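You operate a simulated robot arm through the tools that you are given. There is no shell and no other tool.

You run a simulated robot arm. Do the job below in one go: nothing can be reset, and whatever is moved stays where it is left.

## Task
Zero the reader on the blank at BLUE, then read vial Y5.
Fine: reader dial on BLUE; the blank vial goes back to the low grey rack, vial Y5 stays in the well; leave the other vials alone.

It is judged by the outcome, as a careful person would: the job done as asked, and still so three seconds after it is handed in. It fails if anything else is knocked over, pushed out of place, dropped, spilled or broken.

## Robot
A 7-joint arm with a two-finger parallel gripper, fixed in place. Base frame: the origin is at the foot of the arm, x ahead of it, y to its left, z up. Readings come in mm, degrees, newtons and seconds.
Its first joint turns from -166.0 to 166.0 degrees. Payload 3.43 kg.
The TCP is the grasp point between the finger pads, 30 mm short of the fingertips. In the tool frame z runs along the fingers and y along their closing line. Largest opening 94 mm; finger width 28, thickness 10; the body of the gripper, 50 by 96 mm, starts 55 mm behind the TCP.
Orientation is that of the tool frame in the base frame, as [roll, pitch, yaw] about the fixed x, y, z axes, in that order (R = Rz(yaw) Ry(pitch) Rx(roll)). With the fingers straight down and closing along the base's y, the tool's x points along the base's -x, its y along +y and its z along -z.

## Interface
- The arm moves only by the tool apply_moves. Its arguments are lists of equal length, an entry for each row: "xyz": the shift along the base's x, y, z in mm, a list of three; "rot": the turn, a rotation vector about the base's x, y, z in degrees, a list of three; "fingers": the gripper command, from -1 (fully open) to 1 (shut), values between in proportion. In form: {"xyz": [[tx, ty, tz], ...], "rot": [[ax, ay, az], ...], "fingers": [fingers, ...]}. A call has 1 to 20 rows; each row shifts and turns the commanded pose from where the row before left it. A row lasts 0.2 s, in which the tool goes at most 50 mm and 8.6 degrees; a call with a longer step from one row to the next is refused whole, and so is a gripper value outside its range. A pose out of reach is approached as far as the arm can. The call stops where the force on the tool passes 40 N (or 10 N more than at its start, if that is more) or the arm is blocked; 0.2 s more then pass. Each finger travels about 45 mm/s and halts on what it meets, pressing with about 37 N; the grip force reading is that of the motor and also rises with nothing between the fingers. The clock runs only during rows and for 0.2 s after the last one: add rows that do not move to give the fingers time. It gives the time, the measured TCP pose, the force on the tool (base axes), the opening and the grip force at its end, in the units of the frame above (readings bear some noise), with the torque about the TCP (base axes, N m) and any sound that the robot's microphone picked up, and new pictures: "pictures" is both (left out), scene, wrist or none.
- Cameras (640 x 400 px; columns grow to the right, rows downward): "scene" is fixed at [56.6, -644.2, 1374.5]; the picture's right is [0.75, -0.67, 0.00], its down [-0.31, -0.34, -0.89] and it looks along [0.59, 0.66, -0.46] (base axes); focal length 311 px, centre (320, 200). "wrist" rides on the gripper at [76, 14, -103] in the tool frame; the picture's right is [-0.18, 0.98, 0.00], its down [-0.75, -0.14, -0.64] and it looks along [-0.63, -0.12, 0.77] (tool axes); focal length 243 px, centre (320, 200). There is no depth. A picture from a camera that has moved, and an enlarged one, comes with that camera's place and axes in the base frame and with its lens. The place of the scene camera against the robot may be out by one fixed shift of up to 12 mm in any direction.
- enlarge(camera, box): a new picture of the part [left, top, right, bottom] of that camera's present view, enlarged. The clock stands still meanwhile.
- sign_off(): hands the job in; it is judged then, once.

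Places have to be worked out from the pictures, the camera data and where the tool is seen. Open the gripper and draw the arm clear of the work before you hand the job in, unless the task says otherwise.

The tools are called by a JSON object that holds its "fn" and its "kwargs". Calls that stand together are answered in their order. apply_moves: Moves the arm, as the interface text tells. Its arguments: {"type":"object","properties":{"xyz":{"type":"array","items":{"type":"array","items":{"type":"number"}}},"rot":{"type":"array","items":{"type":"array","items":{"type":"number"}}},"fingers":{"type":"array","items":{"type":"number"}},"pictures":{"type":"string","enum":["both","scene","wrist","none"]}},"required":["xyz","rot","fingers"]} The other tools are called the same way: enlarge (camera, box) takes an enlarged picture of a part of a camera's view; sign_off () hands the job in.

At the start:

```text
t: 0.0
position: [480.1, 105.0, 1102.1]
tcp_rot: [180.0, 0.0, 180.0]
ft_force: [0.5, 0.1, 0.3]
moment: [0.01, 0.03, -0.03]
opening: 94.1
finger_force: 0.0
```

scene: 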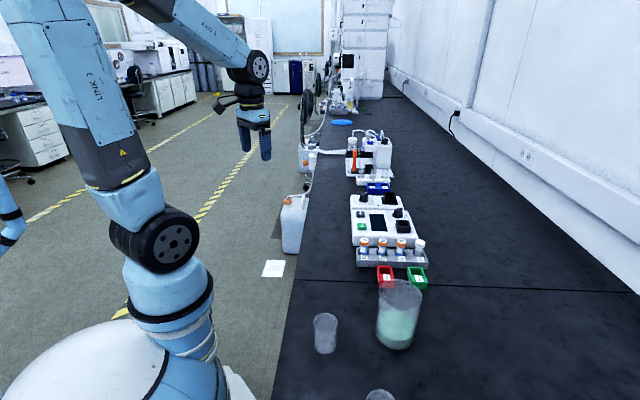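
wrist: 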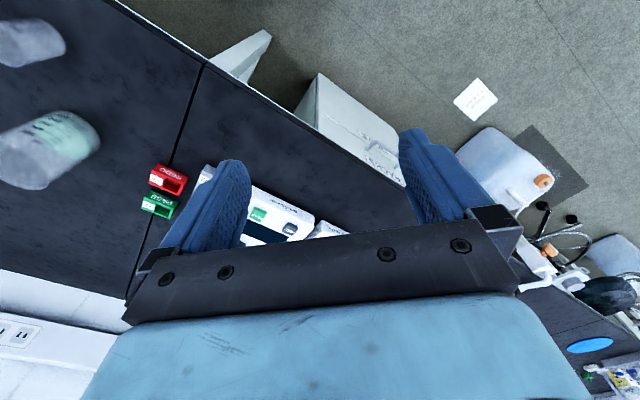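

I'll start by looking closely at the reader, the rack and the vials in the scene view.

{"fn": "enlarge", "kwargs": {"camera": "scene", "box": [340, 180, 440, 300]}}

{"fn": "enlarge", "kwargs": {"camera": "scene", "box": [340, 190, 420, 240]}}

{"fn": "enlarge", "kwargs": {"camera": "scene", "box": [350, 230, 440, 290]}}

{"fn": "enlarge", "kwargs": {"camera": "scene", "box": [320, 110, 420, 200]}}

```text
3.33 times, centred on (390, 240) of scene
camera zoom: at [56.6, -644.2, 1374.5], right [0.75, -0.67, 0.0], down [-0.31, -0.34, -0.89], along [0.59, 0.66, -0.46], focal length 1038 px, centre (87, 67)
```

zoom: 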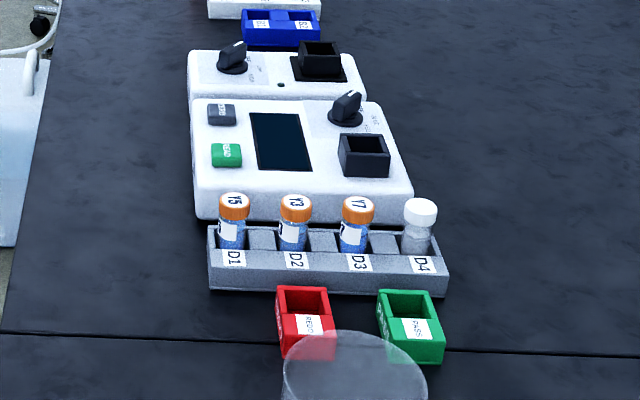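

```text
8.00 times, centred on (380, 215) of scene
camera zoom: at [56.6, -644.2, 1374.5], right [0.75, -0.67, 0.0], down [-0.31, -0.34, -0.89], along [0.59, 0.66, -0.46], focal length 2491 px, centre (-160, 80)
```

zoom: 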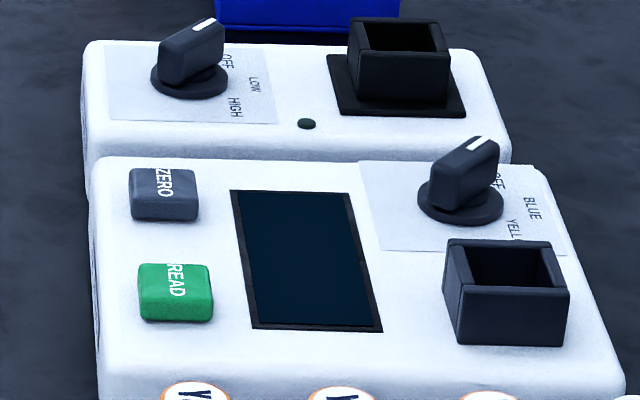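

```text
6.67 times, centred on (395, 260) of scene
camera zoom: at [56.6, -644.2, 1374.5], right [0.75, -0.67, 0.0], down [-0.31, -0.34, -0.89], along [0.59, 0.66, -0.46], focal length 2076 px, centre (-180, -200)
```

zoom: 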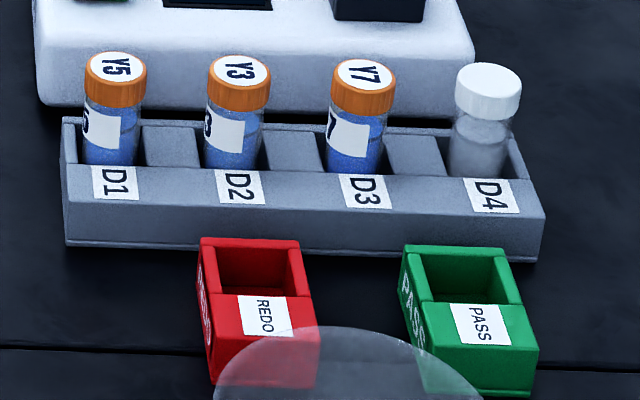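

```text
4.44 times, centred on (370, 155) of scene
camera zoom: at [56.6, -644.2, 1374.5], right [0.75, -0.67, 0.0], down [-0.31, -0.34, -0.89], along [0.59, 0.66, -0.46], focal length 1384 px, centre (98, 400)
```

zoom: 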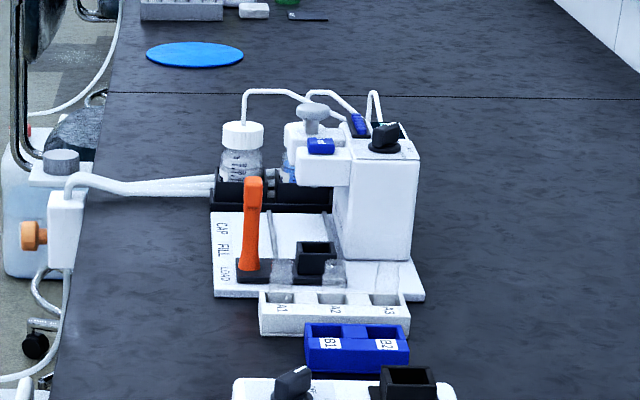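

The blank is the white-capped vial at D4 of the low grey rack, Y5 is at D1, and the reader (ZERO/READ, OFF/BLUE/YELLOW dial, black well) is just behind the rack. Rough triangulation puts the rack near (740, -210, ~800) and running at about 45°. I'll move high above it with the tool turned 45°, for a wrist-camera look.

{"fn": "apply_moves", "kwargs": {"xyz": [[23.4, -26.1, -4.3], [23.4, -26.1, -4.3], [23.4, -26.1, -4.3], [23.4, -26.1, -4.3], [23.4, -26.1, -4.3], [23.4, -26.1, -4.3], [23.4, -26.1, -4.3], [23.4, -26.1, -4.3], [23.4, -26.1, -4.3], [23.4, -26.1, -4.3], [23.4, -26.1, -4.3], [23.4, -26.1, -4.3], [0, 0, 0], [0, 0, 0]], "rot": [[0, 0, 3.75], [0, 0, 3.75], [0, 0, 3.75], [0, 0, 3.75], [0, 0, 3.75], [0, 0, 3.75], [0, 0, 3.75], [0, 0, 3.75], [0, 0, 3.75], [0, 0, 3.75], [0, 0, 3.75], [0, 0, 3.75], [0, 0, 0], [0, 0, 0]], "fingers": [-1, -1, -1, -1, -1, -1, -1, -1, -1, -1, -1, -1, -1, -1]}}

```text
t: 3.0
position: [762.2, -211.0, 1049.0]
tcp_rot: [179.9, 0.0, -135.0]
ft_force: [-0.1, 0.0, -1.3]
moment: [0.02, -0.01, 0.0]
opening: 93.9
finger_force: 0.0
camera wrist: at [697.9, -254.5, 1153.9], right [-0.57, 0.82, 0.0], down [0.63, 0.43, 0.64], along [0.53, 0.36, -0.77], focal length 243 px, centre (320, 200)
```

scene: 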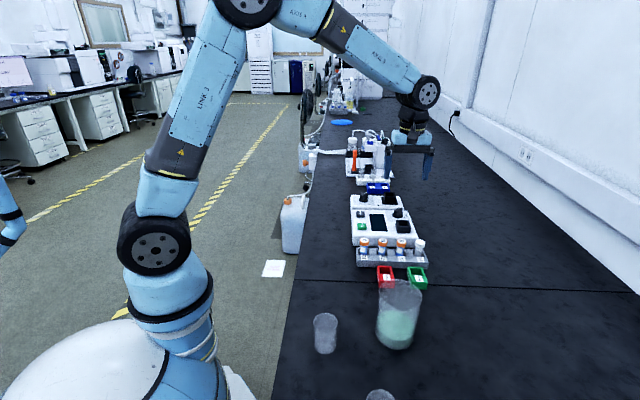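
wrist: 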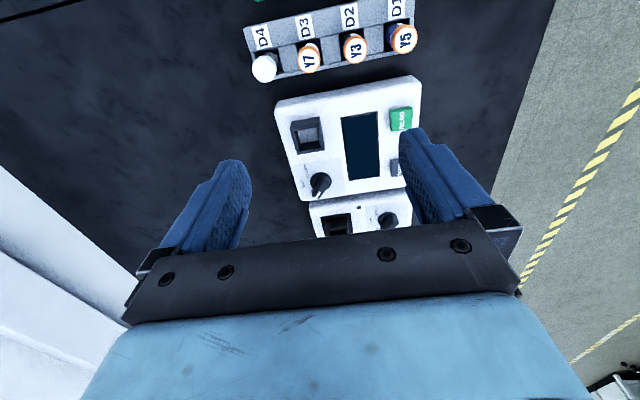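

The wrist view now shows the rack, the reader and the second box behind it. I'll enlarge parts of it for accurate places and to read the dial.

{"fn": "enlarge", "kwargs": {"camera": "wrist", "box": [230, 0, 430, 125]}}

{"fn": "enlarge", "kwargs": {"camera": "wrist", "box": [260, 100, 420, 200]}}

{"fn": "enlarge", "kwargs": {"camera": "wrist", "box": [270, 140, 350, 190]}}

{"fn": "enlarge", "kwargs": {"camera": "scene", "box": [380, 200, 420, 225]}}

```text
3.20 times, centred on (330, 62) of wrist
camera zoom: at [697.9, -254.5, 1153.9], right [-0.57, 0.82, 0.0], down [0.63, 0.43, 0.64], along [0.53, 0.36, -0.77], focal length 776 px, centre (288, 640)
```

zoom: 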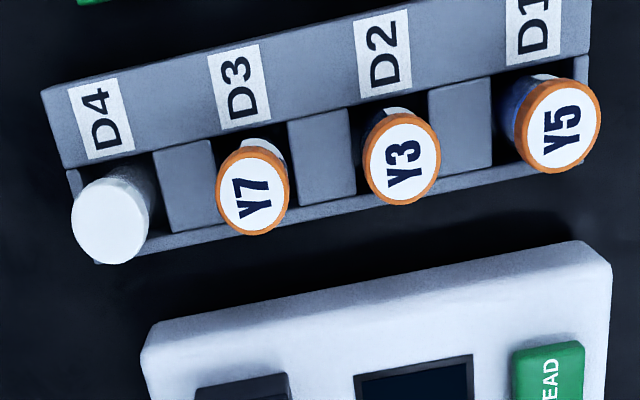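

```text
4.00 times, centred on (340, 150) of wrist
camera zoom: at [697.9, -254.5, 1153.9], right [-0.57, 0.82, 0.0], down [0.63, 0.43, 0.64], along [0.53, 0.36, -0.77], focal length 970 px, centre (240, 400)
```

zoom: 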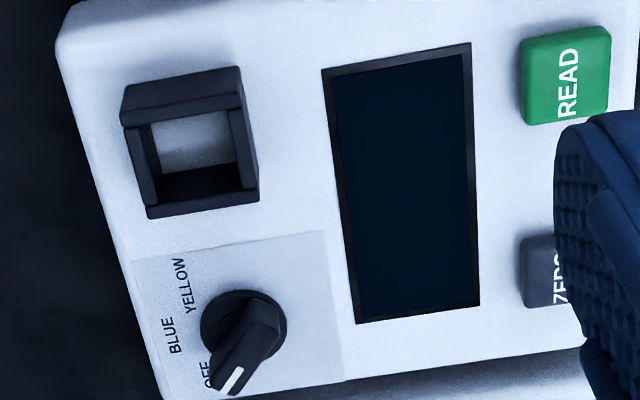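

```text
8.00 times, centred on (310, 165) of wrist
camera zoom: at [697.9, -254.5, 1153.9], right [-0.57, 0.82, 0.0], down [0.63, 0.43, 0.64], along [0.53, 0.36, -0.77], focal length 1941 px, centre (400, 480)
```

zoom: 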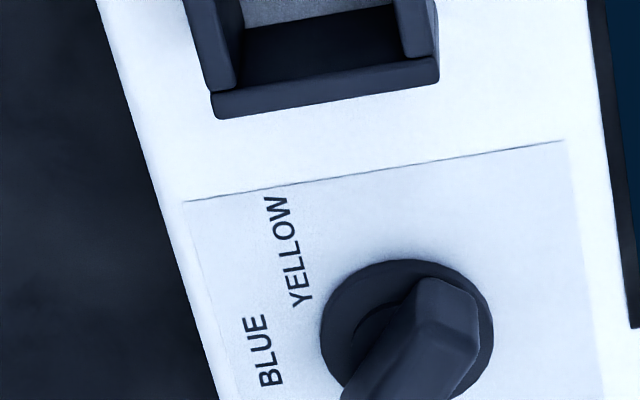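

```text
16.00 times, centred on (400, 212) of scene
camera zoom: at [56.6, -644.2, 1374.5], right [0.75, -0.67, 0.0], down [-0.31, -0.34, -0.89], along [0.59, 0.66, -0.46], focal length 4983 px, centre (-960, 0)
```

zoom: 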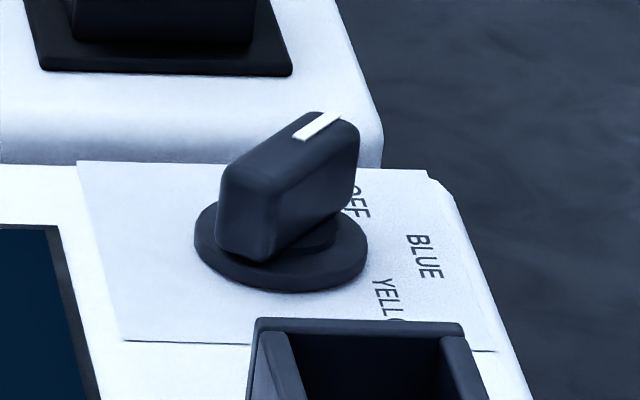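

The reader dial pointer is at OFF, with BLUE and YELLOW clockwise from it. I judge the cap tops to be at z≈836, Y5 at about (674,-155), the blank at about (789,-272), and the well rim at about (832,-182,842). I'll drop lower over the reader for a second, closer view.

{"fn": "apply_moves", "kwargs": {"xyz": [[25, 15, -25], [25, 15, -25], [25, 15, -25], [19, 12, -24], [0, 0, 0], [0, 0, 0]], "rot": [[0, 0, 0], [0, 0, 0], [0, 0, 0], [0, 0, 0], [0, 0, 0], [0, 0, 0]], "fingers": [-1, -1, -1, -1, -1, -1], "pictures": "wrist"}}

```text
t: 4.4
position: [854.7, -153.0, 948.8]
tcp_rot: [-180.0, 0.0, -135.0]
ft_force: [0.8, -0.8, 0.7]
moment: [0.0, 0.03, 0.0]
opening: 94.2
finger_force: 0.1
camera wrist: at [790.4, -196.0, 1053.9], right [-0.56, 0.83, 0.0], down [0.63, 0.43, 0.64], along [0.53, 0.36, -0.77], focal length 243 px, centre (320, 200)
```

wrist: 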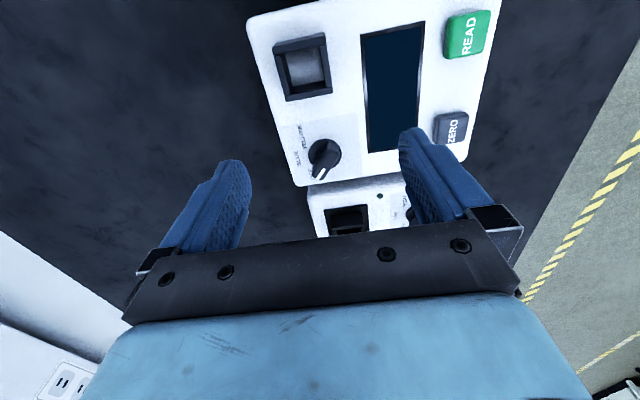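

{"fn": "enlarge", "kwargs": {"camera": "wrist", "box": [250, 20, 362, 90]}}

{"fn": "enlarge", "kwargs": {"camera": "wrist", "box": [280, 110, 376, 170]}}

{"fn": "enlarge", "kwargs": {"camera": "wrist", "box": [350, 0, 510, 160]}}

```text
5.71 times, centred on (306, 55) of wrist
camera zoom: at [790.4, -196.0, 1053.9], right [-0.56, 0.83, 0.0], down [0.63, 0.43, 0.64], along [0.53, 0.36, -0.77], focal length 1386 px, centre (400, 1029)
```

zoom: 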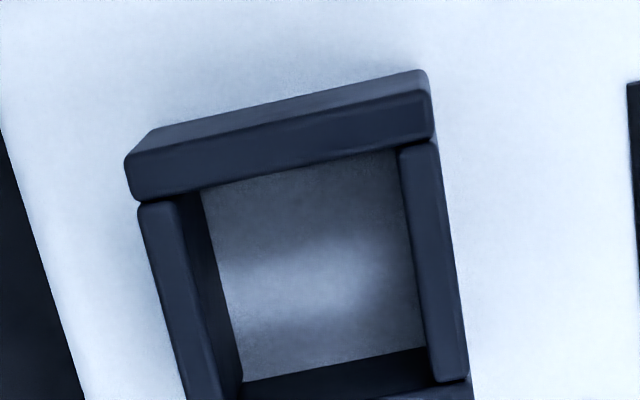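

```text
6.67 times, centred on (328, 140) of wrist
camera zoom: at [790.4, -196.0, 1053.9], right [-0.56, 0.83, 0.0], down [0.63, 0.43, 0.64], along [0.53, 0.36, -0.77], focal length 1618 px, centre (267, 600)
```

zoom: 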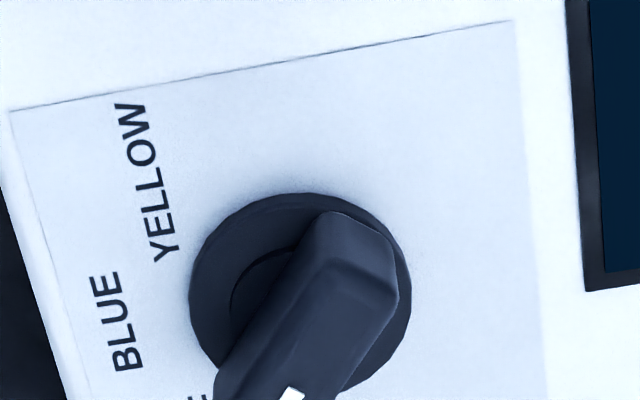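

```text
2.50 times, centred on (430, 80) of wrist
camera zoom: at [790.4, -196.0, 1053.9], right [-0.56, 0.83, 0.0], down [0.63, 0.43, 0.64], along [0.53, 0.36, -0.77], focal length 606 px, centre (45, 500)
```

zoom: 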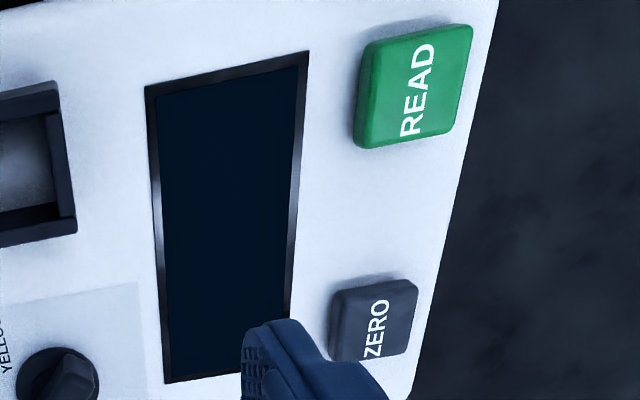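

The well rim centre comes out near (833,-182,842), with an opening of about 30 mm. The dial centre is near (896,-117), and READ and ZERO are near (741,-88) and (798,-30). Next I'll zoom on the whole dial handle to get its direction.

{"fn": "enlarge", "kwargs": {"camera": "wrist", "box": [285, 125, 365, 190]}}

{"fn": "enlarge", "kwargs": {"camera": "wrist", "box": [290, 160, 420, 240]}}

```text
6.15 times, centred on (325, 158) of wrist
camera zoom: at [790.4, -196.0, 1053.9], right [-0.56, 0.83, 0.0], down [0.63, 0.43, 0.64], along [0.53, 0.36, -0.77], focal length 1493 px, centre (289, 462)
```

zoom: 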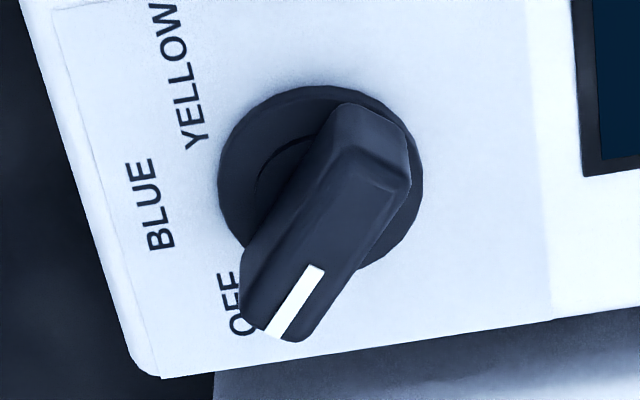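

```text
4.92 times, centred on (355, 200) of wrist
camera zoom: at [790.4, -196.0, 1053.9], right [-0.56, 0.83, 0.0], down [0.63, 0.43, 0.64], along [0.53, 0.36, -0.77], focal length 1194 px, centre (148, 200)
```

zoom: 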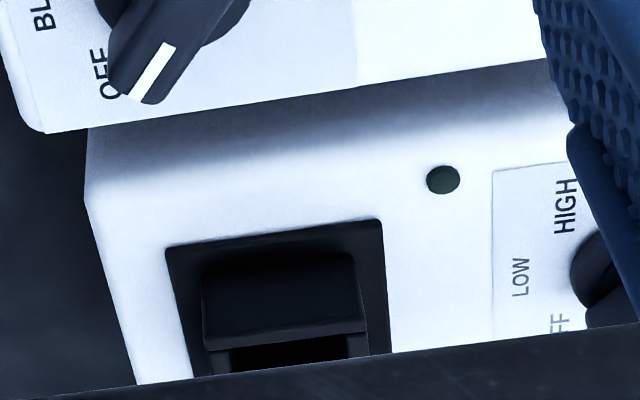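

The pointer is at about azimuth 8° (OFF), the handle is roughly 15 mm wide, and its top is at z≈842, centred near (895.5,-116.5). I'll go above it with the closing line across the handle (yaw ≈188) and the fingers half open, then check alignment.

{"fn": "apply_moves", "kwargs": {"xyz": [[8, 7.3, -8], [8, 7.3, -8], [8, 7.3, -8], [8, 7.3, -8], [8.5, 7.3, -8], [0, 0, 0], [0, 0, 0]], "rot": [[0, 0, -7.4], [0, 0, -7.4], [0, 0, -7.4], [0, 0, -7.4], [0, 0, -7.4], [0, 0, 0], [0, 0, 0]], "fingers": [-0.05, -0.05, -0.05, -0.05, -0.05, -0.05, -0.05]}}

```text
t: 6.0
position: [895.0, -117.4, 910.5]
tcp_rot: [-180.0, -0.1, -172.0]
ft_force: [0.9, 0.2, -0.3]
moment: [-0.06, 0.0, 0.04]
opening: 49.5
finger_force: 0.0
camera wrist: at [818.3, -112.0, 1014.7], right [0.05, 1.0, 0.0], down [0.77, -0.04, 0.64], along [0.64, -0.03, -0.77], focal length 243 px, centre (320, 200)
```

scene: 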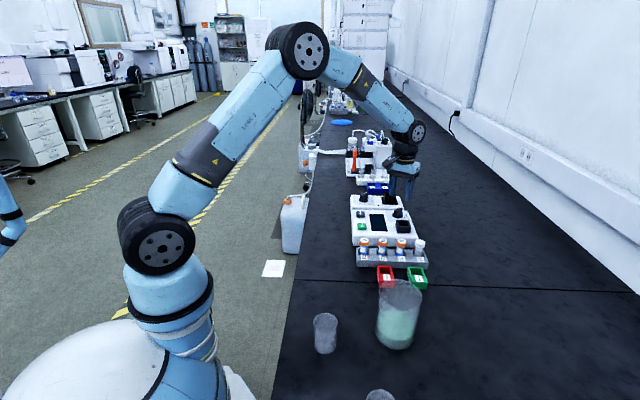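
wrist: 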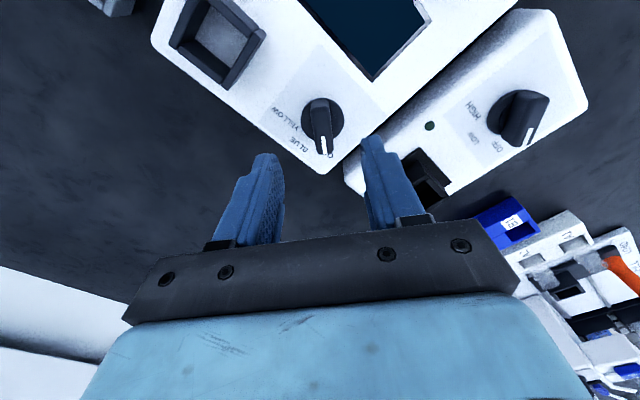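

The fingers are at about the right height above the dial; I'll enlarge to check how the handle lies relative to them.

{"fn": "enlarge", "kwargs": {"camera": "wrist", "box": [260, 80, 388, 160]}}

{"fn": "enlarge", "kwargs": {"camera": "wrist", "box": [200, 80, 440, 260]}}

{"fn": "enlarge", "kwargs": {"camera": "scene", "box": [365, 150, 445, 230]}}

```text
5.00 times, centred on (324, 120) of wrist
camera zoom: at [818.3, -112.0, 1014.7], right [0.05, 1.0, 0.0], down [0.77, -0.04, 0.64], along [0.64, -0.03, -0.77], focal length 1213 px, centre (300, 600)
```

zoom: 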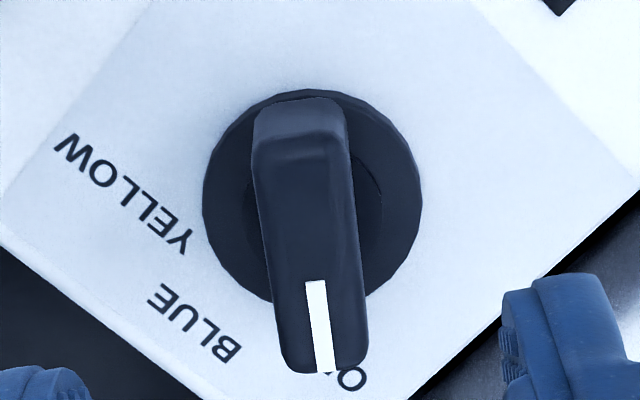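

```text
2.22 times, centred on (320, 170) of wrist
camera zoom: at [818.3, -112.0, 1014.7], right [0.05, 1.0, 0.0], down [0.77, -0.04, 0.64], along [0.64, -0.03, -0.77], focal length 539 px, centre (320, 267)
```

zoom: 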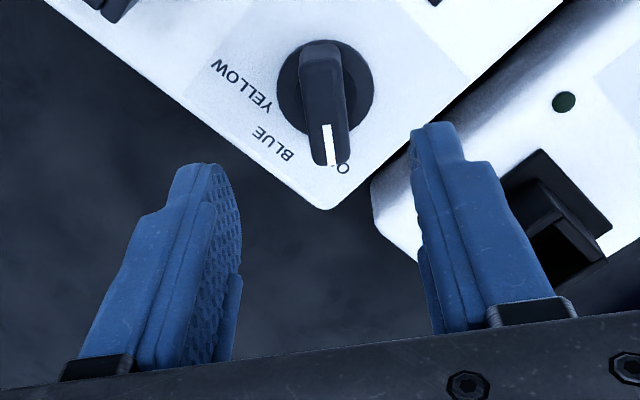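

```text
5.00 times, centred on (405, 190) of scene
camera zoom: at [56.6, -644.2, 1374.5], right [0.75, -0.67, 0.0], down [-0.31, -0.34, -0.89], along [0.59, 0.66, -0.46], focal length 1557 px, centre (-105, 250)
```

zoom: 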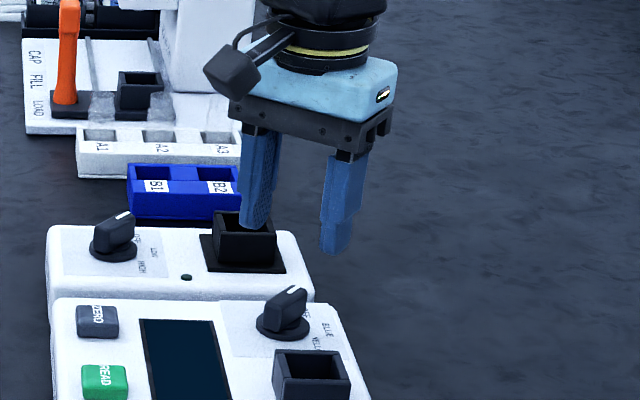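

The handle's axis is at azimuth ≈4.5°, and from the picture it sits about 2 mm towards +y of the midpoint between the fingers. I'll correct by +1.9 mm in y and -3.5° in yaw, then lower so the fingertips straddle the handle just above its disc.

{"fn": "apply_moves", "kwargs": {"xyz": [[-0.4, 1.9, 0], [0, 0, -15], [0, 0, -15], [0, 0, -12], [0, 0, -8], [0, 0, 0], [0, 0, 0]], "rot": [[0, 0, -3.5], [0, 0, 0], [0, 0, 0], [0, 0, 0], [0, 0, 0], [0, 0, 0], [0, 0, 0]], "fingers": [-0.05, -0.05, -0.05, -0.05, -0.05, -0.05, -0.05]}}

```text
t: 7.6
position: [895.6, -113.8, 860.4]
tcp_rot: [179.9, 0.0, -175.5]
ft_force: [-0.3, -1.5, -0.2]
moment: [0.03, 0.01, 0.0]
opening: 49.7
finger_force: 0.1
camera wrist: at [818.5, -103.8, 964.9], right [0.11, 0.99, 0.0], down [0.76, -0.08, 0.64], along [0.64, -0.07, -0.77], focal length 243 px, centre (320, 200)
```

scene: 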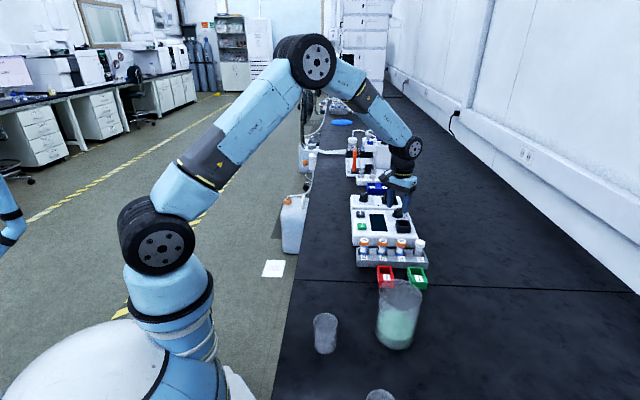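
wrist: 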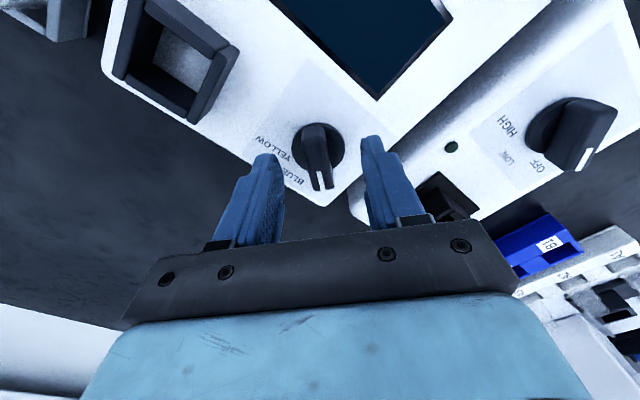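

{"fn": "enlarge", "kwargs": {"camera": "wrist", "box": [240, 110, 400, 210]}}

{"fn": "enlarge", "kwargs": {"camera": "scene", "box": [370, 180, 434, 230]}}

```text
4.00 times, centred on (320, 160) of wrist
camera zoom: at [818.5, -103.8, 964.9], right [0.11, 0.99, 0.0], down [0.76, -0.08, 0.64], along [0.64, -0.07, -0.77], focal length 970 px, centre (320, 360)
```

zoom: 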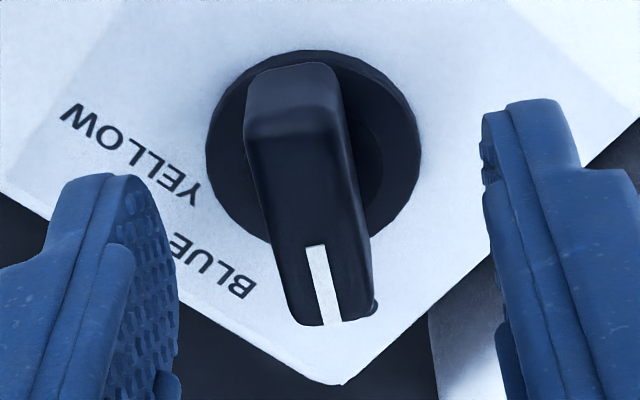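

```text
8.00 times, centred on (402, 205) of scene
camera zoom: at [56.6, -644.2, 1374.5], right [0.75, -0.67, 0.0], down [-0.31, -0.34, -0.89], along [0.59, 0.66, -0.46], focal length 2491 px, centre (-336, 160)
```

zoom: 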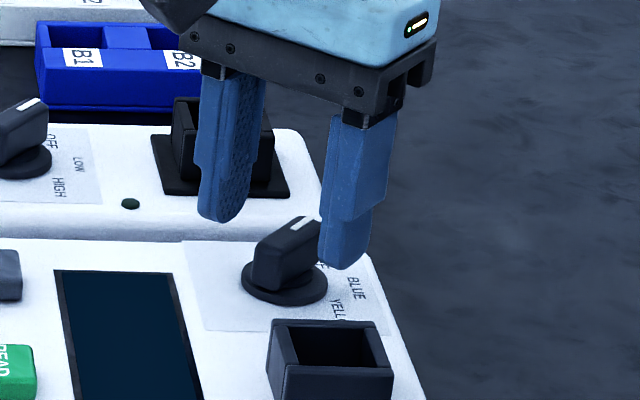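

The fingertips are now about 5 mm below the handle's top (≈837), and the yaw matches. The picture puts the handle ≈1.5 mm towards -y of the finger midline, so I'll correct that, go a bit lower, and recheck before closing.

{"fn": "apply_moves", "kwargs": {"xyz": [[0, -1.5, 0], [0, 0, -5], [0, 0, -4], [0, 0, 0], [0, 0, 0], [0, 0, 0]], "rot": [[0, 0, 0], [0, 0, 0], [0, 0, 0], [0, 0, 0], [0, 0, 0], [0, 0, 0]], "fingers": [0.3, 0.3, 0.3, 0.3, 0.3, 0.3], "pictures": "wrist"}}

{"fn": "enlarge", "kwargs": {"camera": "wrist", "box": [240, 110, 400, 210]}}

{"fn": "enlarge", "kwargs": {"camera": "scene", "box": [370, 180, 434, 230]}}

```text
t: 9.0
position: [895.7, -114.6, 850.4]
tcp_rot: [-180.0, 0.1, -175.4]
ft_force: [0.6, 0.5, 0.4]
moment: [-0.02, 0.01, -0.01]
opening: 32.6
finger_force: 0.0
camera wrist: at [818.4, -104.9, 955.2], right [0.11, 0.99, 0.0], down [0.76, -0.08, 0.64], along [0.64, -0.07, -0.77], focal length 243 px, centre (320, 200)
```

wrist: 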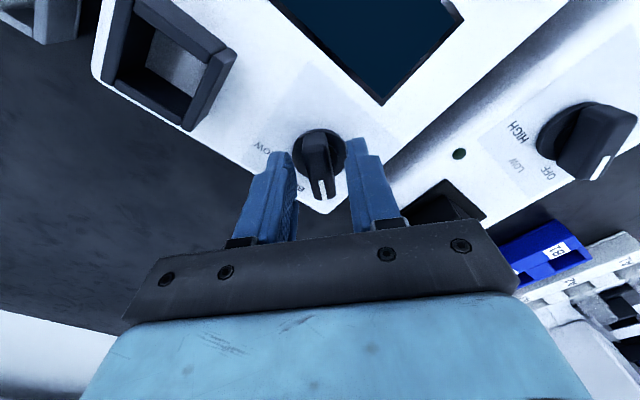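

```text
4.00 times, centred on (320, 160) of wrist
camera zoom: at [818.4, -104.9, 955.2], right [0.11, 0.99, 0.0], down [0.76, -0.08, 0.64], along [0.64, -0.07, -0.77], focal length 970 px, centre (320, 360)
```

zoom: 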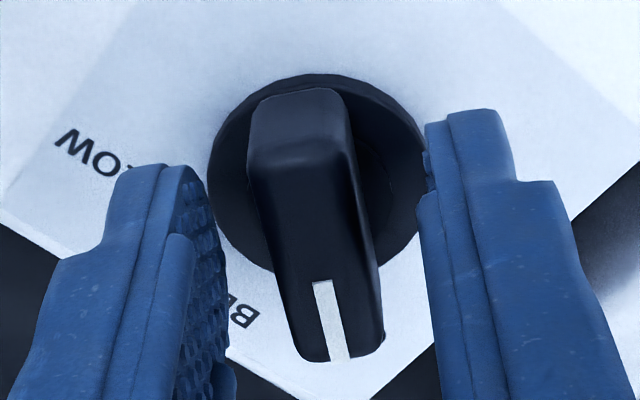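

```text
8.00 times, centred on (402, 205) of scene
camera zoom: at [56.6, -644.2, 1374.5], right [0.75, -0.67, 0.0], down [-0.31, -0.34, -0.89], along [0.59, 0.66, -0.46], focal length 2491 px, centre (-336, 160)
```

zoom: 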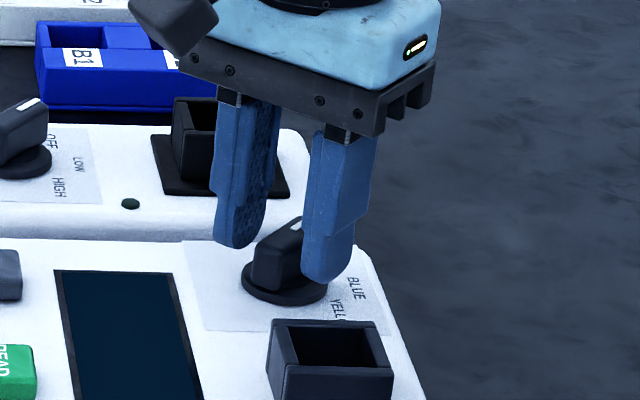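

The midline is within about 1 mm of the handle now. I'll shift another -0.8 mm in y and close in stages, watching the side force.

{"fn": "apply_moves", "kwargs": {"xyz": [[0, -0.8, 0], [0, 0, 0], [0, 0, 0], [0, 0, 0]], "rot": [[0, 0, 0], [0, 0, 0], [0, 0, 0], [0, 0, 0]], "fingers": [0.5, 0.6, 0.6, 0.6], "pictures": "wrist"}}

{"fn": "enlarge", "kwargs": {"camera": "wrist", "box": [240, 110, 400, 210]}}

```text
t: 10.0
position: [896.7, -114.1, 850.1]
tcp_rot: [-180.0, 0.0, -175.5]
ft_force: [1.3, -0.6, -0.4]
moment: [0.0, 0.01, -0.01]
opening: 18.9
finger_force: 0.1
camera wrist: at [818.8, -105.5, 955.6], right [0.11, 0.99, 0.0], down [0.76, -0.08, 0.64], along [0.64, -0.07, -0.77], focal length 243 px, centre (320, 200)
```

wrist: 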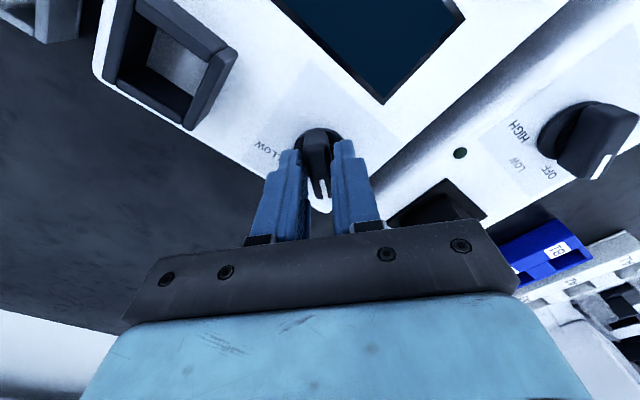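

```text
4.00 times, centred on (320, 160) of wrist
camera zoom: at [818.8, -105.5, 955.6], right [0.11, 0.99, 0.0], down [0.76, -0.08, 0.64], along [0.64, -0.07, -0.77], focal length 970 px, centre (320, 360)
```

zoom: 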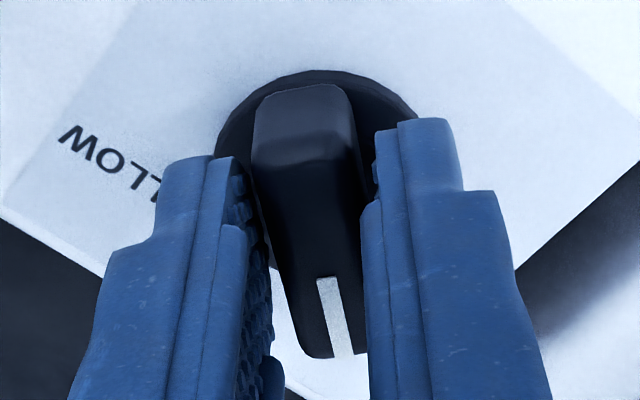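

Handle fits between the pads with small gaps on both sides and no side force. I'll close onto it.

{"fn": "apply_moves", "kwargs": {"xyz": [[0, 0, 0], [0, 0, 0], [0, 0, 0], [0, 0, 0]], "rot": [[0, 0, 0], [0, 0, 0], [0, 0, 0], [0, 0, 0]], "fingers": [0.7, 0.8, 0.9, 0.9], "pictures": "none"}}

```text
t: 11.0
position: [896.2, -113.1, 850.5]
tcp_rot: [-179.9, 0.1, -175.4]
ft_force: [-0.4, -2.4, -0.1]
moment: [-0.09, -0.04, -0.04]
opening: 15.0
finger_force: 44.9
```

The handle is gripped (15 mm wide) with almost no side load. I'll turn clockwise 25° first, then check forces and the picture.

{"fn": "apply_moves", "kwargs": {"xyz": [[0, 0, 0], [0, 0, 0], [0, 0, 0], [0, 0, 0], [0, 0, 0], [0, 0, 0]], "rot": [[0, 0, -5], [0, 0, -5], [0, 0, -5], [0, 0, -5], [0, 0, -5], [0, 0, 0]], "fingers": [0.9, 0.9, 0.9, 0.9, 0.9, 0.9], "pictures": "wrist"}}

{"fn": "enlarge", "kwargs": {"camera": "wrist", "box": [240, 90, 400, 210]}}

{"fn": "enlarge", "kwargs": {"camera": "scene", "box": [370, 180, 434, 230]}}

```text
t: 12.4
position: [896.6, -112.5, 851.1]
tcp_rot: [180.0, -0.2, 159.5]
ft_force: [0.0, 12.6, -12.3]
moment: [0.28, -0.23, 0.02]
opening: 15.1
finger_force: 45.1
camera wrist: at [829.9, -72.2, 955.8], right [0.52, 0.86, 0.0], down [0.66, -0.4, 0.64], along [0.55, -0.33, -0.77], focal length 243 px, centre (320, 200)
```

wrist: 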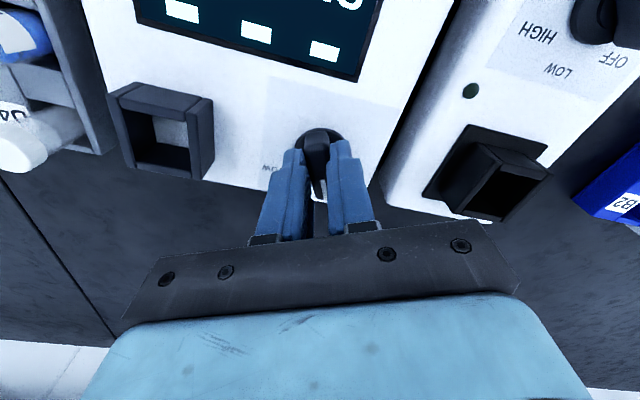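

```text
3.33 times, centred on (320, 150) of wrist
camera zoom: at [829.9, -72.2, 955.8], right [0.52, 0.86, 0.0], down [0.66, -0.4, 0.64], along [0.55, -0.33, -0.77], focal length 809 px, centre (320, 367)
```

zoom: 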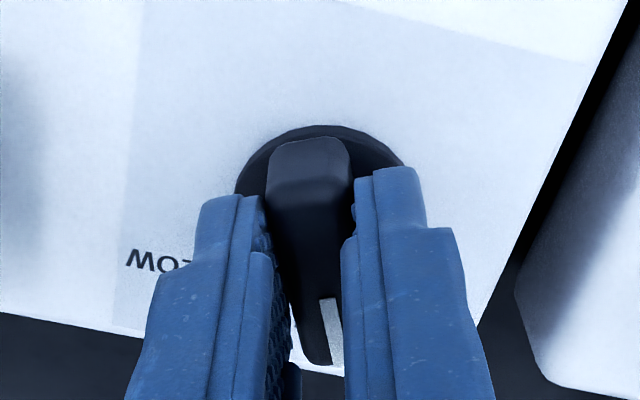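

```text
8.00 times, centred on (402, 205) of scene
camera zoom: at [56.6, -644.2, 1374.5], right [0.75, -0.67, 0.0], down [-0.31, -0.34, -0.89], along [0.59, 0.66, -0.46], focal length 2491 px, centre (-336, 160)
```

zoom: 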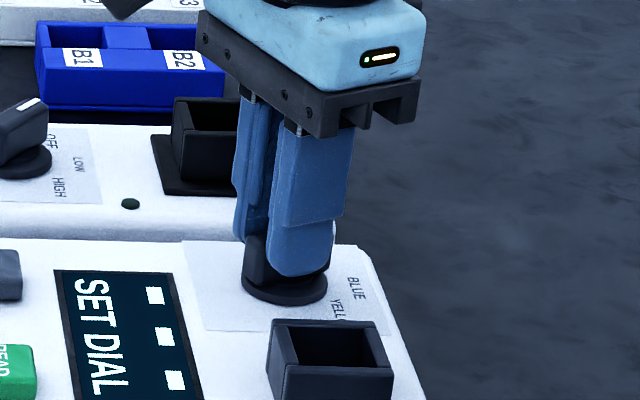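

The reader has woken up and shows "SET DIAL", and the dial is now about halfway. I'll ease +0.6 mm in y to relieve the 12 N side load and turn the remaining ~24.5° to BLUE.

{"fn": "apply_moves", "kwargs": {"xyz": [[0, 0.6, 0], [0, 0, 0], [0, 0, 0], [0, 0, 0], [0, 0, 0], [0, 0, 0], [0, 0, 0]], "rot": [[0, 0, -4], [0, 0, -5], [0, 0, -5], [0, 0, -5], [0, 0, -5.5], [0, 0, 0], [0, 0, 0]], "fingers": [0.9, 0.9, 0.9, 0.9, 0.9, 0.9, 0.9], "pictures": "wrist"}}

{"fn": "enlarge", "kwargs": {"camera": "wrist", "box": [240, 90, 400, 210]}}

{"fn": "enlarge", "kwargs": {"camera": "scene", "box": [360, 180, 424, 230]}}

```text
t: 14.0
position: [897.7, -110.7, 851.6]
tcp_rot: [-179.9, 0.0, 135.1]
ft_force: [23.6, 29.2, -11.2]
moment: [0.98, -0.31, 0.15]
opening: 14.9
finger_force: 45.4
camera wrist: at [853.1, -46.6, 955.6], right [0.82, 0.57, 0.0], down [0.43, -0.63, 0.64], along [0.36, -0.53, -0.77], focal length 243 px, centre (320, 200)
```

wrist: 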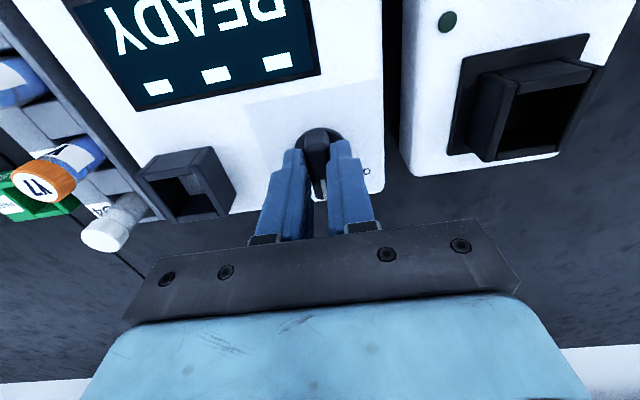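

```text
3.33 times, centred on (320, 150) of wrist
camera zoom: at [853.1, -46.6, 955.6], right [0.82, 0.57, 0.0], down [0.43, -0.63, 0.64], along [0.36, -0.53, -0.77], focal length 809 px, centre (320, 367)
```

zoom: 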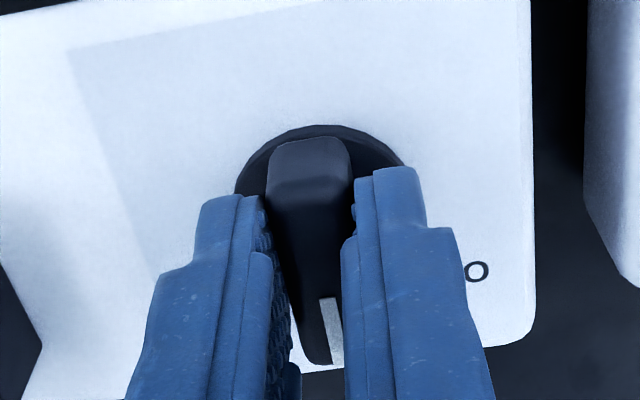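

```text
8.00 times, centred on (392, 205) of scene
camera zoom: at [56.6, -644.2, 1374.5], right [0.75, -0.67, 0.0], down [-0.31, -0.34, -0.89], along [0.59, 0.66, -0.46], focal length 2491 px, centre (-256, 160)
```

zoom: 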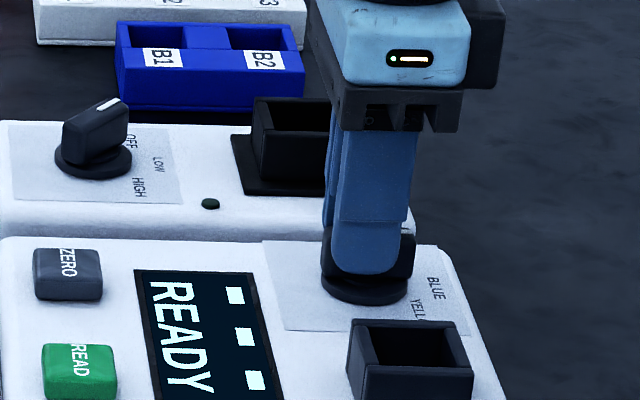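

The screen reads READY, so the dial is on BLUE. The tool carries about 37 N of side load towards (+x,+y), so I'll follow it by about (1.4, 1.7) mm to relieve it before opening.

{"fn": "apply_moves", "kwargs": {"xyz": [[0.5, 0.6, 0], [0.5, 0.6, 0], [0.4, 0.5, 0], [0, 0, 0]], "rot": [[0, 0, 0], [0, 0, 0], [0, 0, 0], [0, 0, 0]], "fingers": [0.9, 0.9, 0.9, 0.9], "pictures": "none"}}

```text
t: 15.0
position: [898.7, -111.3, 850.5]
tcp_rot: [-179.9, -0.1, 135.1]
ft_force: [15.7, 27.7, -11.5]
moment: [-0.09, -1.19, 0.14]
opening: 14.9
finger_force: 44.7
```

The load fell only partly (to about 16 and 28 N). I'll continue easing in the same direction in small steps.

{"fn": "apply_moves", "kwargs": {"xyz": [[0.3, 0.7, 0], [0.3, 0.7, 0], [0, 0, 0], [0, 0, 0]], "rot": [[0, 0, 0], [0, 0, 0], [0, 0, 0], [0, 0, 0]], "fingers": [0.9, 0.9, 0.9, 0.9], "pictures": "none"}}

```text
t: 16.0
position: [897.9, -110.6, 850.3]
tcp_rot: [-179.8, -0.1, 135.0]
ft_force: [-1.4, 16.0, -11.3]
moment: [-0.13, -0.52, 0.03]
opening: 15.0
finger_force: 44.5
```

x load is gone and y is down to 16 N; another small y step should clear it.

{"fn": "apply_moves", "kwargs": {"xyz": [[0, 0.6, -0.3], [0, 0.4, -0.3], [0, 0, 0], [0, 0, 0]], "rot": [[0, 0, 0], [0, 0, 0], [0, 0, 0], [0, 0, 0]], "fingers": [0.9, 0.9, 0.9, 0.9], "pictures": "none"}}

```text
t: 17.0
position: [897.0, -109.6, 850.7]
tcp_rot: [-179.9, -0.1, 135.0]
ft_force: [-14.3, 4.7, -4.7]
moment: [1.0, 1.22, -0.05]
opening: 14.6
finger_force: 45.0
```

Load across the handle is now only about 7 N. I'll take out a little x and open the fingers gently.

{"fn": "apply_moves", "kwargs": {"xyz": [[-0.5, 0, 0], [0, 0, 0], [0, 0, 0], [0, 0, 0], [0, 0, 0], [0, 0, 0]], "rot": [[0, 0, 0], [0, 0, 0], [0, 0, 0], [0, 0, 0], [0, 0, 0], [0, 0, 0]], "fingers": [0.9, 0.65, 0.5, 0.3, 0.15, 0.15], "pictures": "wrist"}}

{"fn": "enlarge", "kwargs": {"camera": "wrist", "box": [230, 90, 410, 210]}}

{"fn": "enlarge", "kwargs": {"camera": "scene", "box": [360, 180, 424, 230]}}

```text
t: 18.4
position: [898.7, -111.1, 850.6]
tcp_rot: [179.9, 0.0, 135.0]
ft_force: [0.8, 0.1, 0.4]
moment: [0.01, -0.01, -0.05]
opening: 39.9
finger_force: 0.0
camera wrist: at [854.0, -45.6, 955.8], right [0.83, 0.56, 0.0], down [0.43, -0.63, 0.64], along [0.36, -0.53, -0.77], focal length 243 px, centre (320, 200)
```

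wrist: 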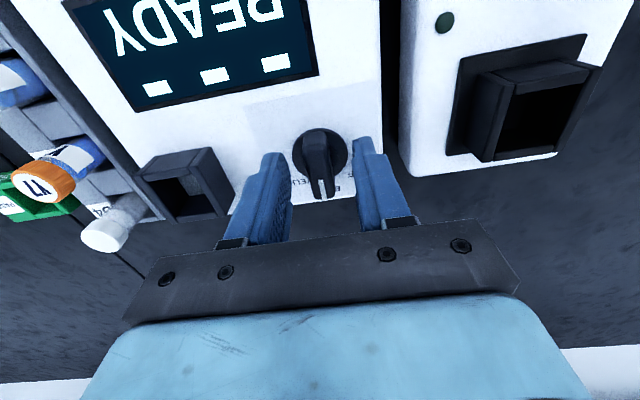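

```text
3.33 times, centred on (320, 150) of wrist
camera zoom: at [854.0, -45.6, 955.8], right [0.83, 0.56, 0.0], down [0.43, -0.63, 0.64], along [0.36, -0.53, -0.77], focal length 809 px, centre (320, 367)
```

zoom: 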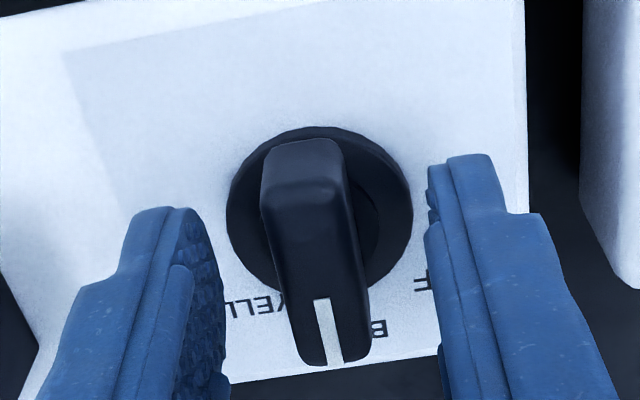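

```text
8.00 times, centred on (392, 205) of scene
camera zoom: at [56.6, -644.2, 1374.5], right [0.75, -0.67, 0.0], down [-0.31, -0.34, -0.89], along [0.59, 0.66, -0.46], focal length 2491 px, centre (-256, 160)
```

zoom: 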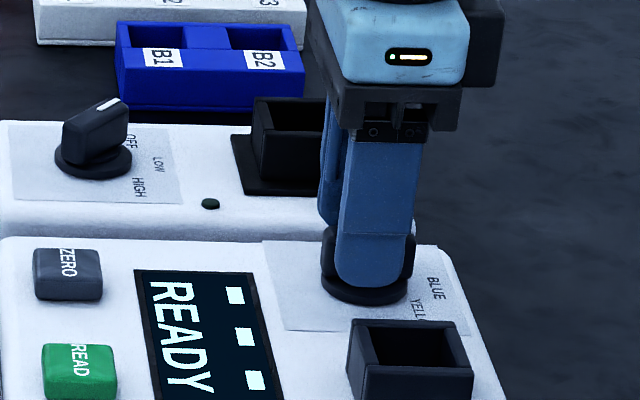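

The dial sits on BLUE (READY stays on) and the tool is free. I'll rise straight up, then move over the blank at D4 with the closing line along the rack (yaw 225), staying high to check alignment.

{"fn": "apply_moves", "kwargs": {"xyz": [[0, 0, 30], [0, 0, 40], [0, 0, 30], [-9.9, -14.5, 0], [-9.9, -14.5, 0], [-9.9, -14.5, 0], [-9.9, -14.5, 0], [-9.9, -14.5, 0], [-9.9, -14.5, 0], [-9.9, -14.5, 0], [-9.9, -14.5, 0], [-9.9, -14.5, 0], [-9.9, -14.5, 0], [-9.9, -14.5, 0], [0, 0, -20], [0, 0, 0], [0, 0, 0]], "rot": [[0, 0, 0], [0, 0, 0], [0, 0, 0], [0, 0, 8.2], [0, 0, 8.2], [0, 0, 8.2], [0, 0, 8.2], [0, 0, 8.2], [0, 0, 8.2], [0, 0, 8.2], [0, 0, 8.2], [0, 0, 8.2], [0, 0, 8.2], [0, 0, 8.0], [0, 0, 0], [0, 0, 0], [0, 0, 0]], "fingers": [0.05, 0.05, 0.05, 0.05, 0.05, 0.05, 0.05, 0.05, 0.05, 0.05, 0.05, 0.05, 0.05, 0.05, 0.05, 0.05, 0.05]}}

{"fn": "enlarge", "kwargs": {"camera": "wrist", "box": [240, 60, 400, 160]}}

{"fn": "enlarge", "kwargs": {"camera": "scene", "box": [350, 190, 450, 280]}}

```text
t: 22.0
position: [789.8, -267.7, 931.0]
tcp_rot: [179.9, 0.0, -134.9]
ft_force: [0.2, 0.3, -0.1]
moment: [0.0, 0.02, -0.01]
opening: 44.9
finger_force: 0.1
camera wrist: at [725.2, -310.6, 1036.0], right [-0.57, 0.82, 0.0], down [0.63, 0.43, 0.64], along [0.53, 0.36, -0.77], focal length 243 px, centre (320, 200)
```

scene: 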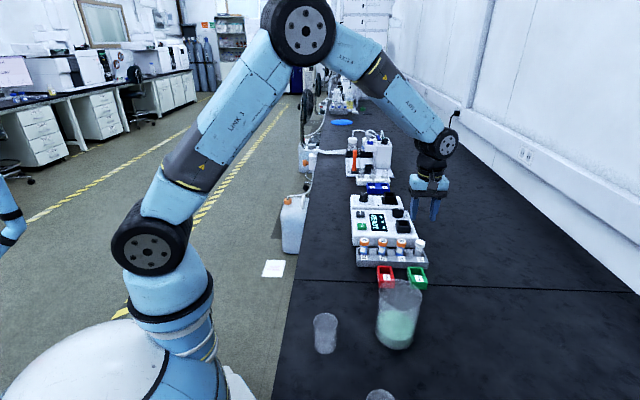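
wrist: 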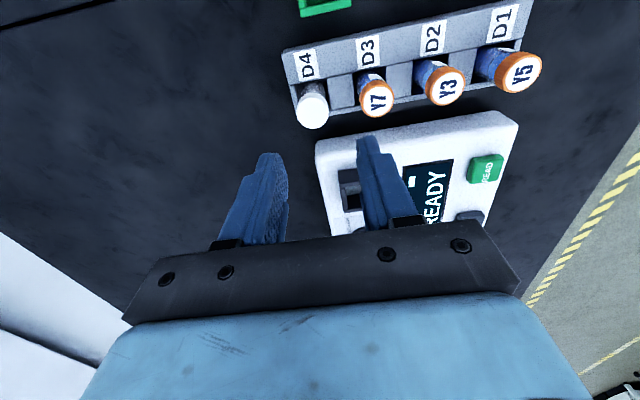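

```text
4.00 times, centred on (320, 110) of wrist
camera zoom: at [725.2, -310.6, 1036.0], right [-0.57, 0.82, 0.0], down [0.63, 0.43, 0.64], along [0.53, 0.36, -0.77], focal length 970 px, centre (320, 560)
```

zoom: 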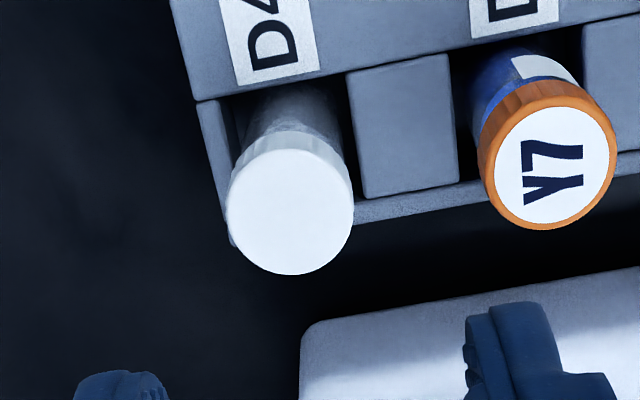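

```text
4.44 times, centred on (400, 235) of scene
camera zoom: at [56.6, -644.2, 1374.5], right [0.75, -0.67, 0.0], down [-0.31, -0.34, -0.89], along [0.59, 0.66, -0.46], focal length 1384 px, centre (-36, 44)
```

zoom: 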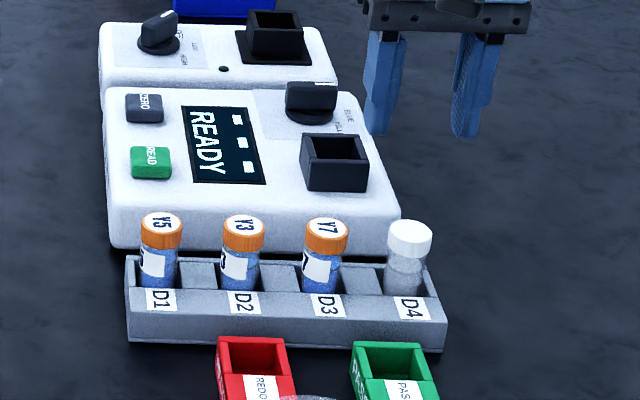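

The blank's cap is about 6.9 mm off the tool axis, mostly along -y. I'll correct by (1.2,-6.6) and lower to just above the cap for a finer check.

{"fn": "apply_moves", "kwargs": {"xyz": [[1.2, -6.6, 0], [0, 0, -20], [0, 0, -20], [0, 0, 0], [0, 0, 0], [0, 0, 0]], "rot": [[0, 0, 0], [0, 0, 0], [0, 0, 0], [0, 0, 0], [0, 0, 0], [0, 0, 0]], "fingers": [0.05, 0.05, 0.05, 0.05, 0.05, 0.05], "pictures": "wrist"}}

{"fn": "enlarge", "kwargs": {"camera": "wrist", "box": [240, 90, 400, 190]}}

{"fn": "enlarge", "kwargs": {"camera": "scene", "box": [390, 200, 454, 270]}}

```text
t: 23.4
position: [791.2, -275.4, 892.5]
tcp_rot: [-180.0, 0.1, -135.0]
ft_force: [0.9, -0.1, 0.5]
moment: [-0.01, -0.02, -0.03]
opening: 44.9
finger_force: 0.0
camera wrist: at [725.3, -318.6, 996.8], right [-0.56, 0.83, 0.0], down [0.63, 0.43, 0.64], along [0.53, 0.36, -0.77], focal length 243 px, centre (320, 200)
```

wrist: 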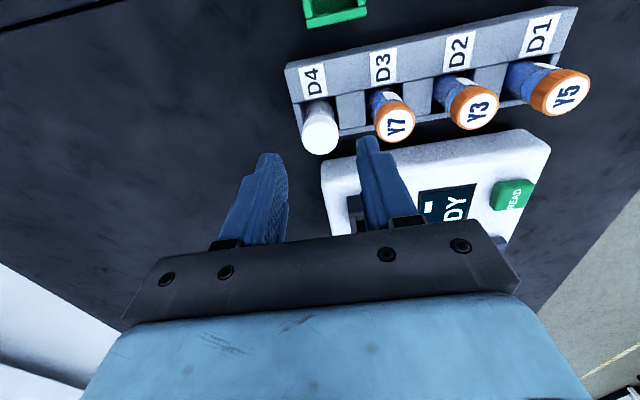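

```text
4.00 times, centred on (320, 140) of wrist
camera zoom: at [725.3, -318.6, 996.8], right [-0.56, 0.83, 0.0], down [0.63, 0.43, 0.64], along [0.53, 0.36, -0.77], focal length 970 px, centre (320, 440)
```

zoom: 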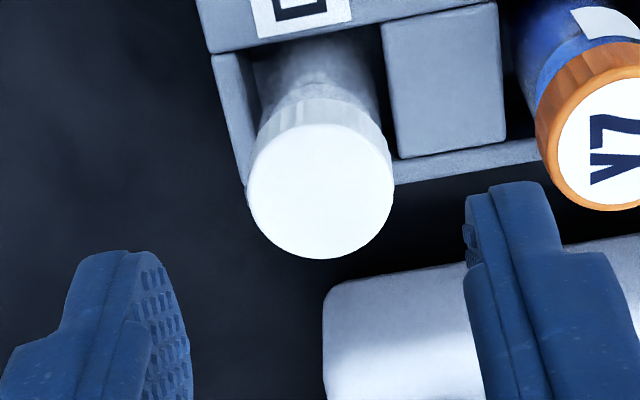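

```text
5.71 times, centred on (422, 235) of scene
camera zoom: at [56.6, -644.2, 1374.5], right [0.75, -0.67, 0.0], down [-0.31, -0.34, -0.89], along [0.59, 0.66, -0.46], focal length 1780 px, centre (-263, 0)
```

zoom: 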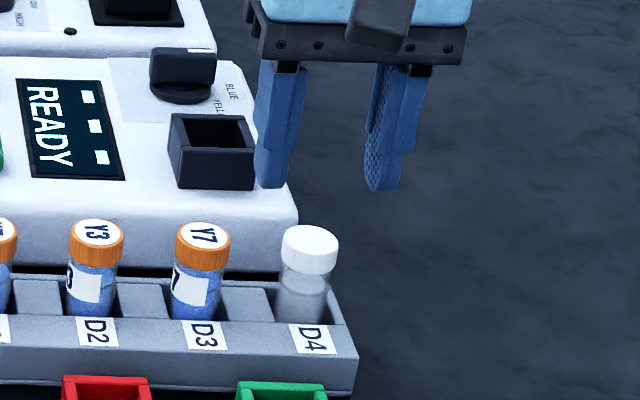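

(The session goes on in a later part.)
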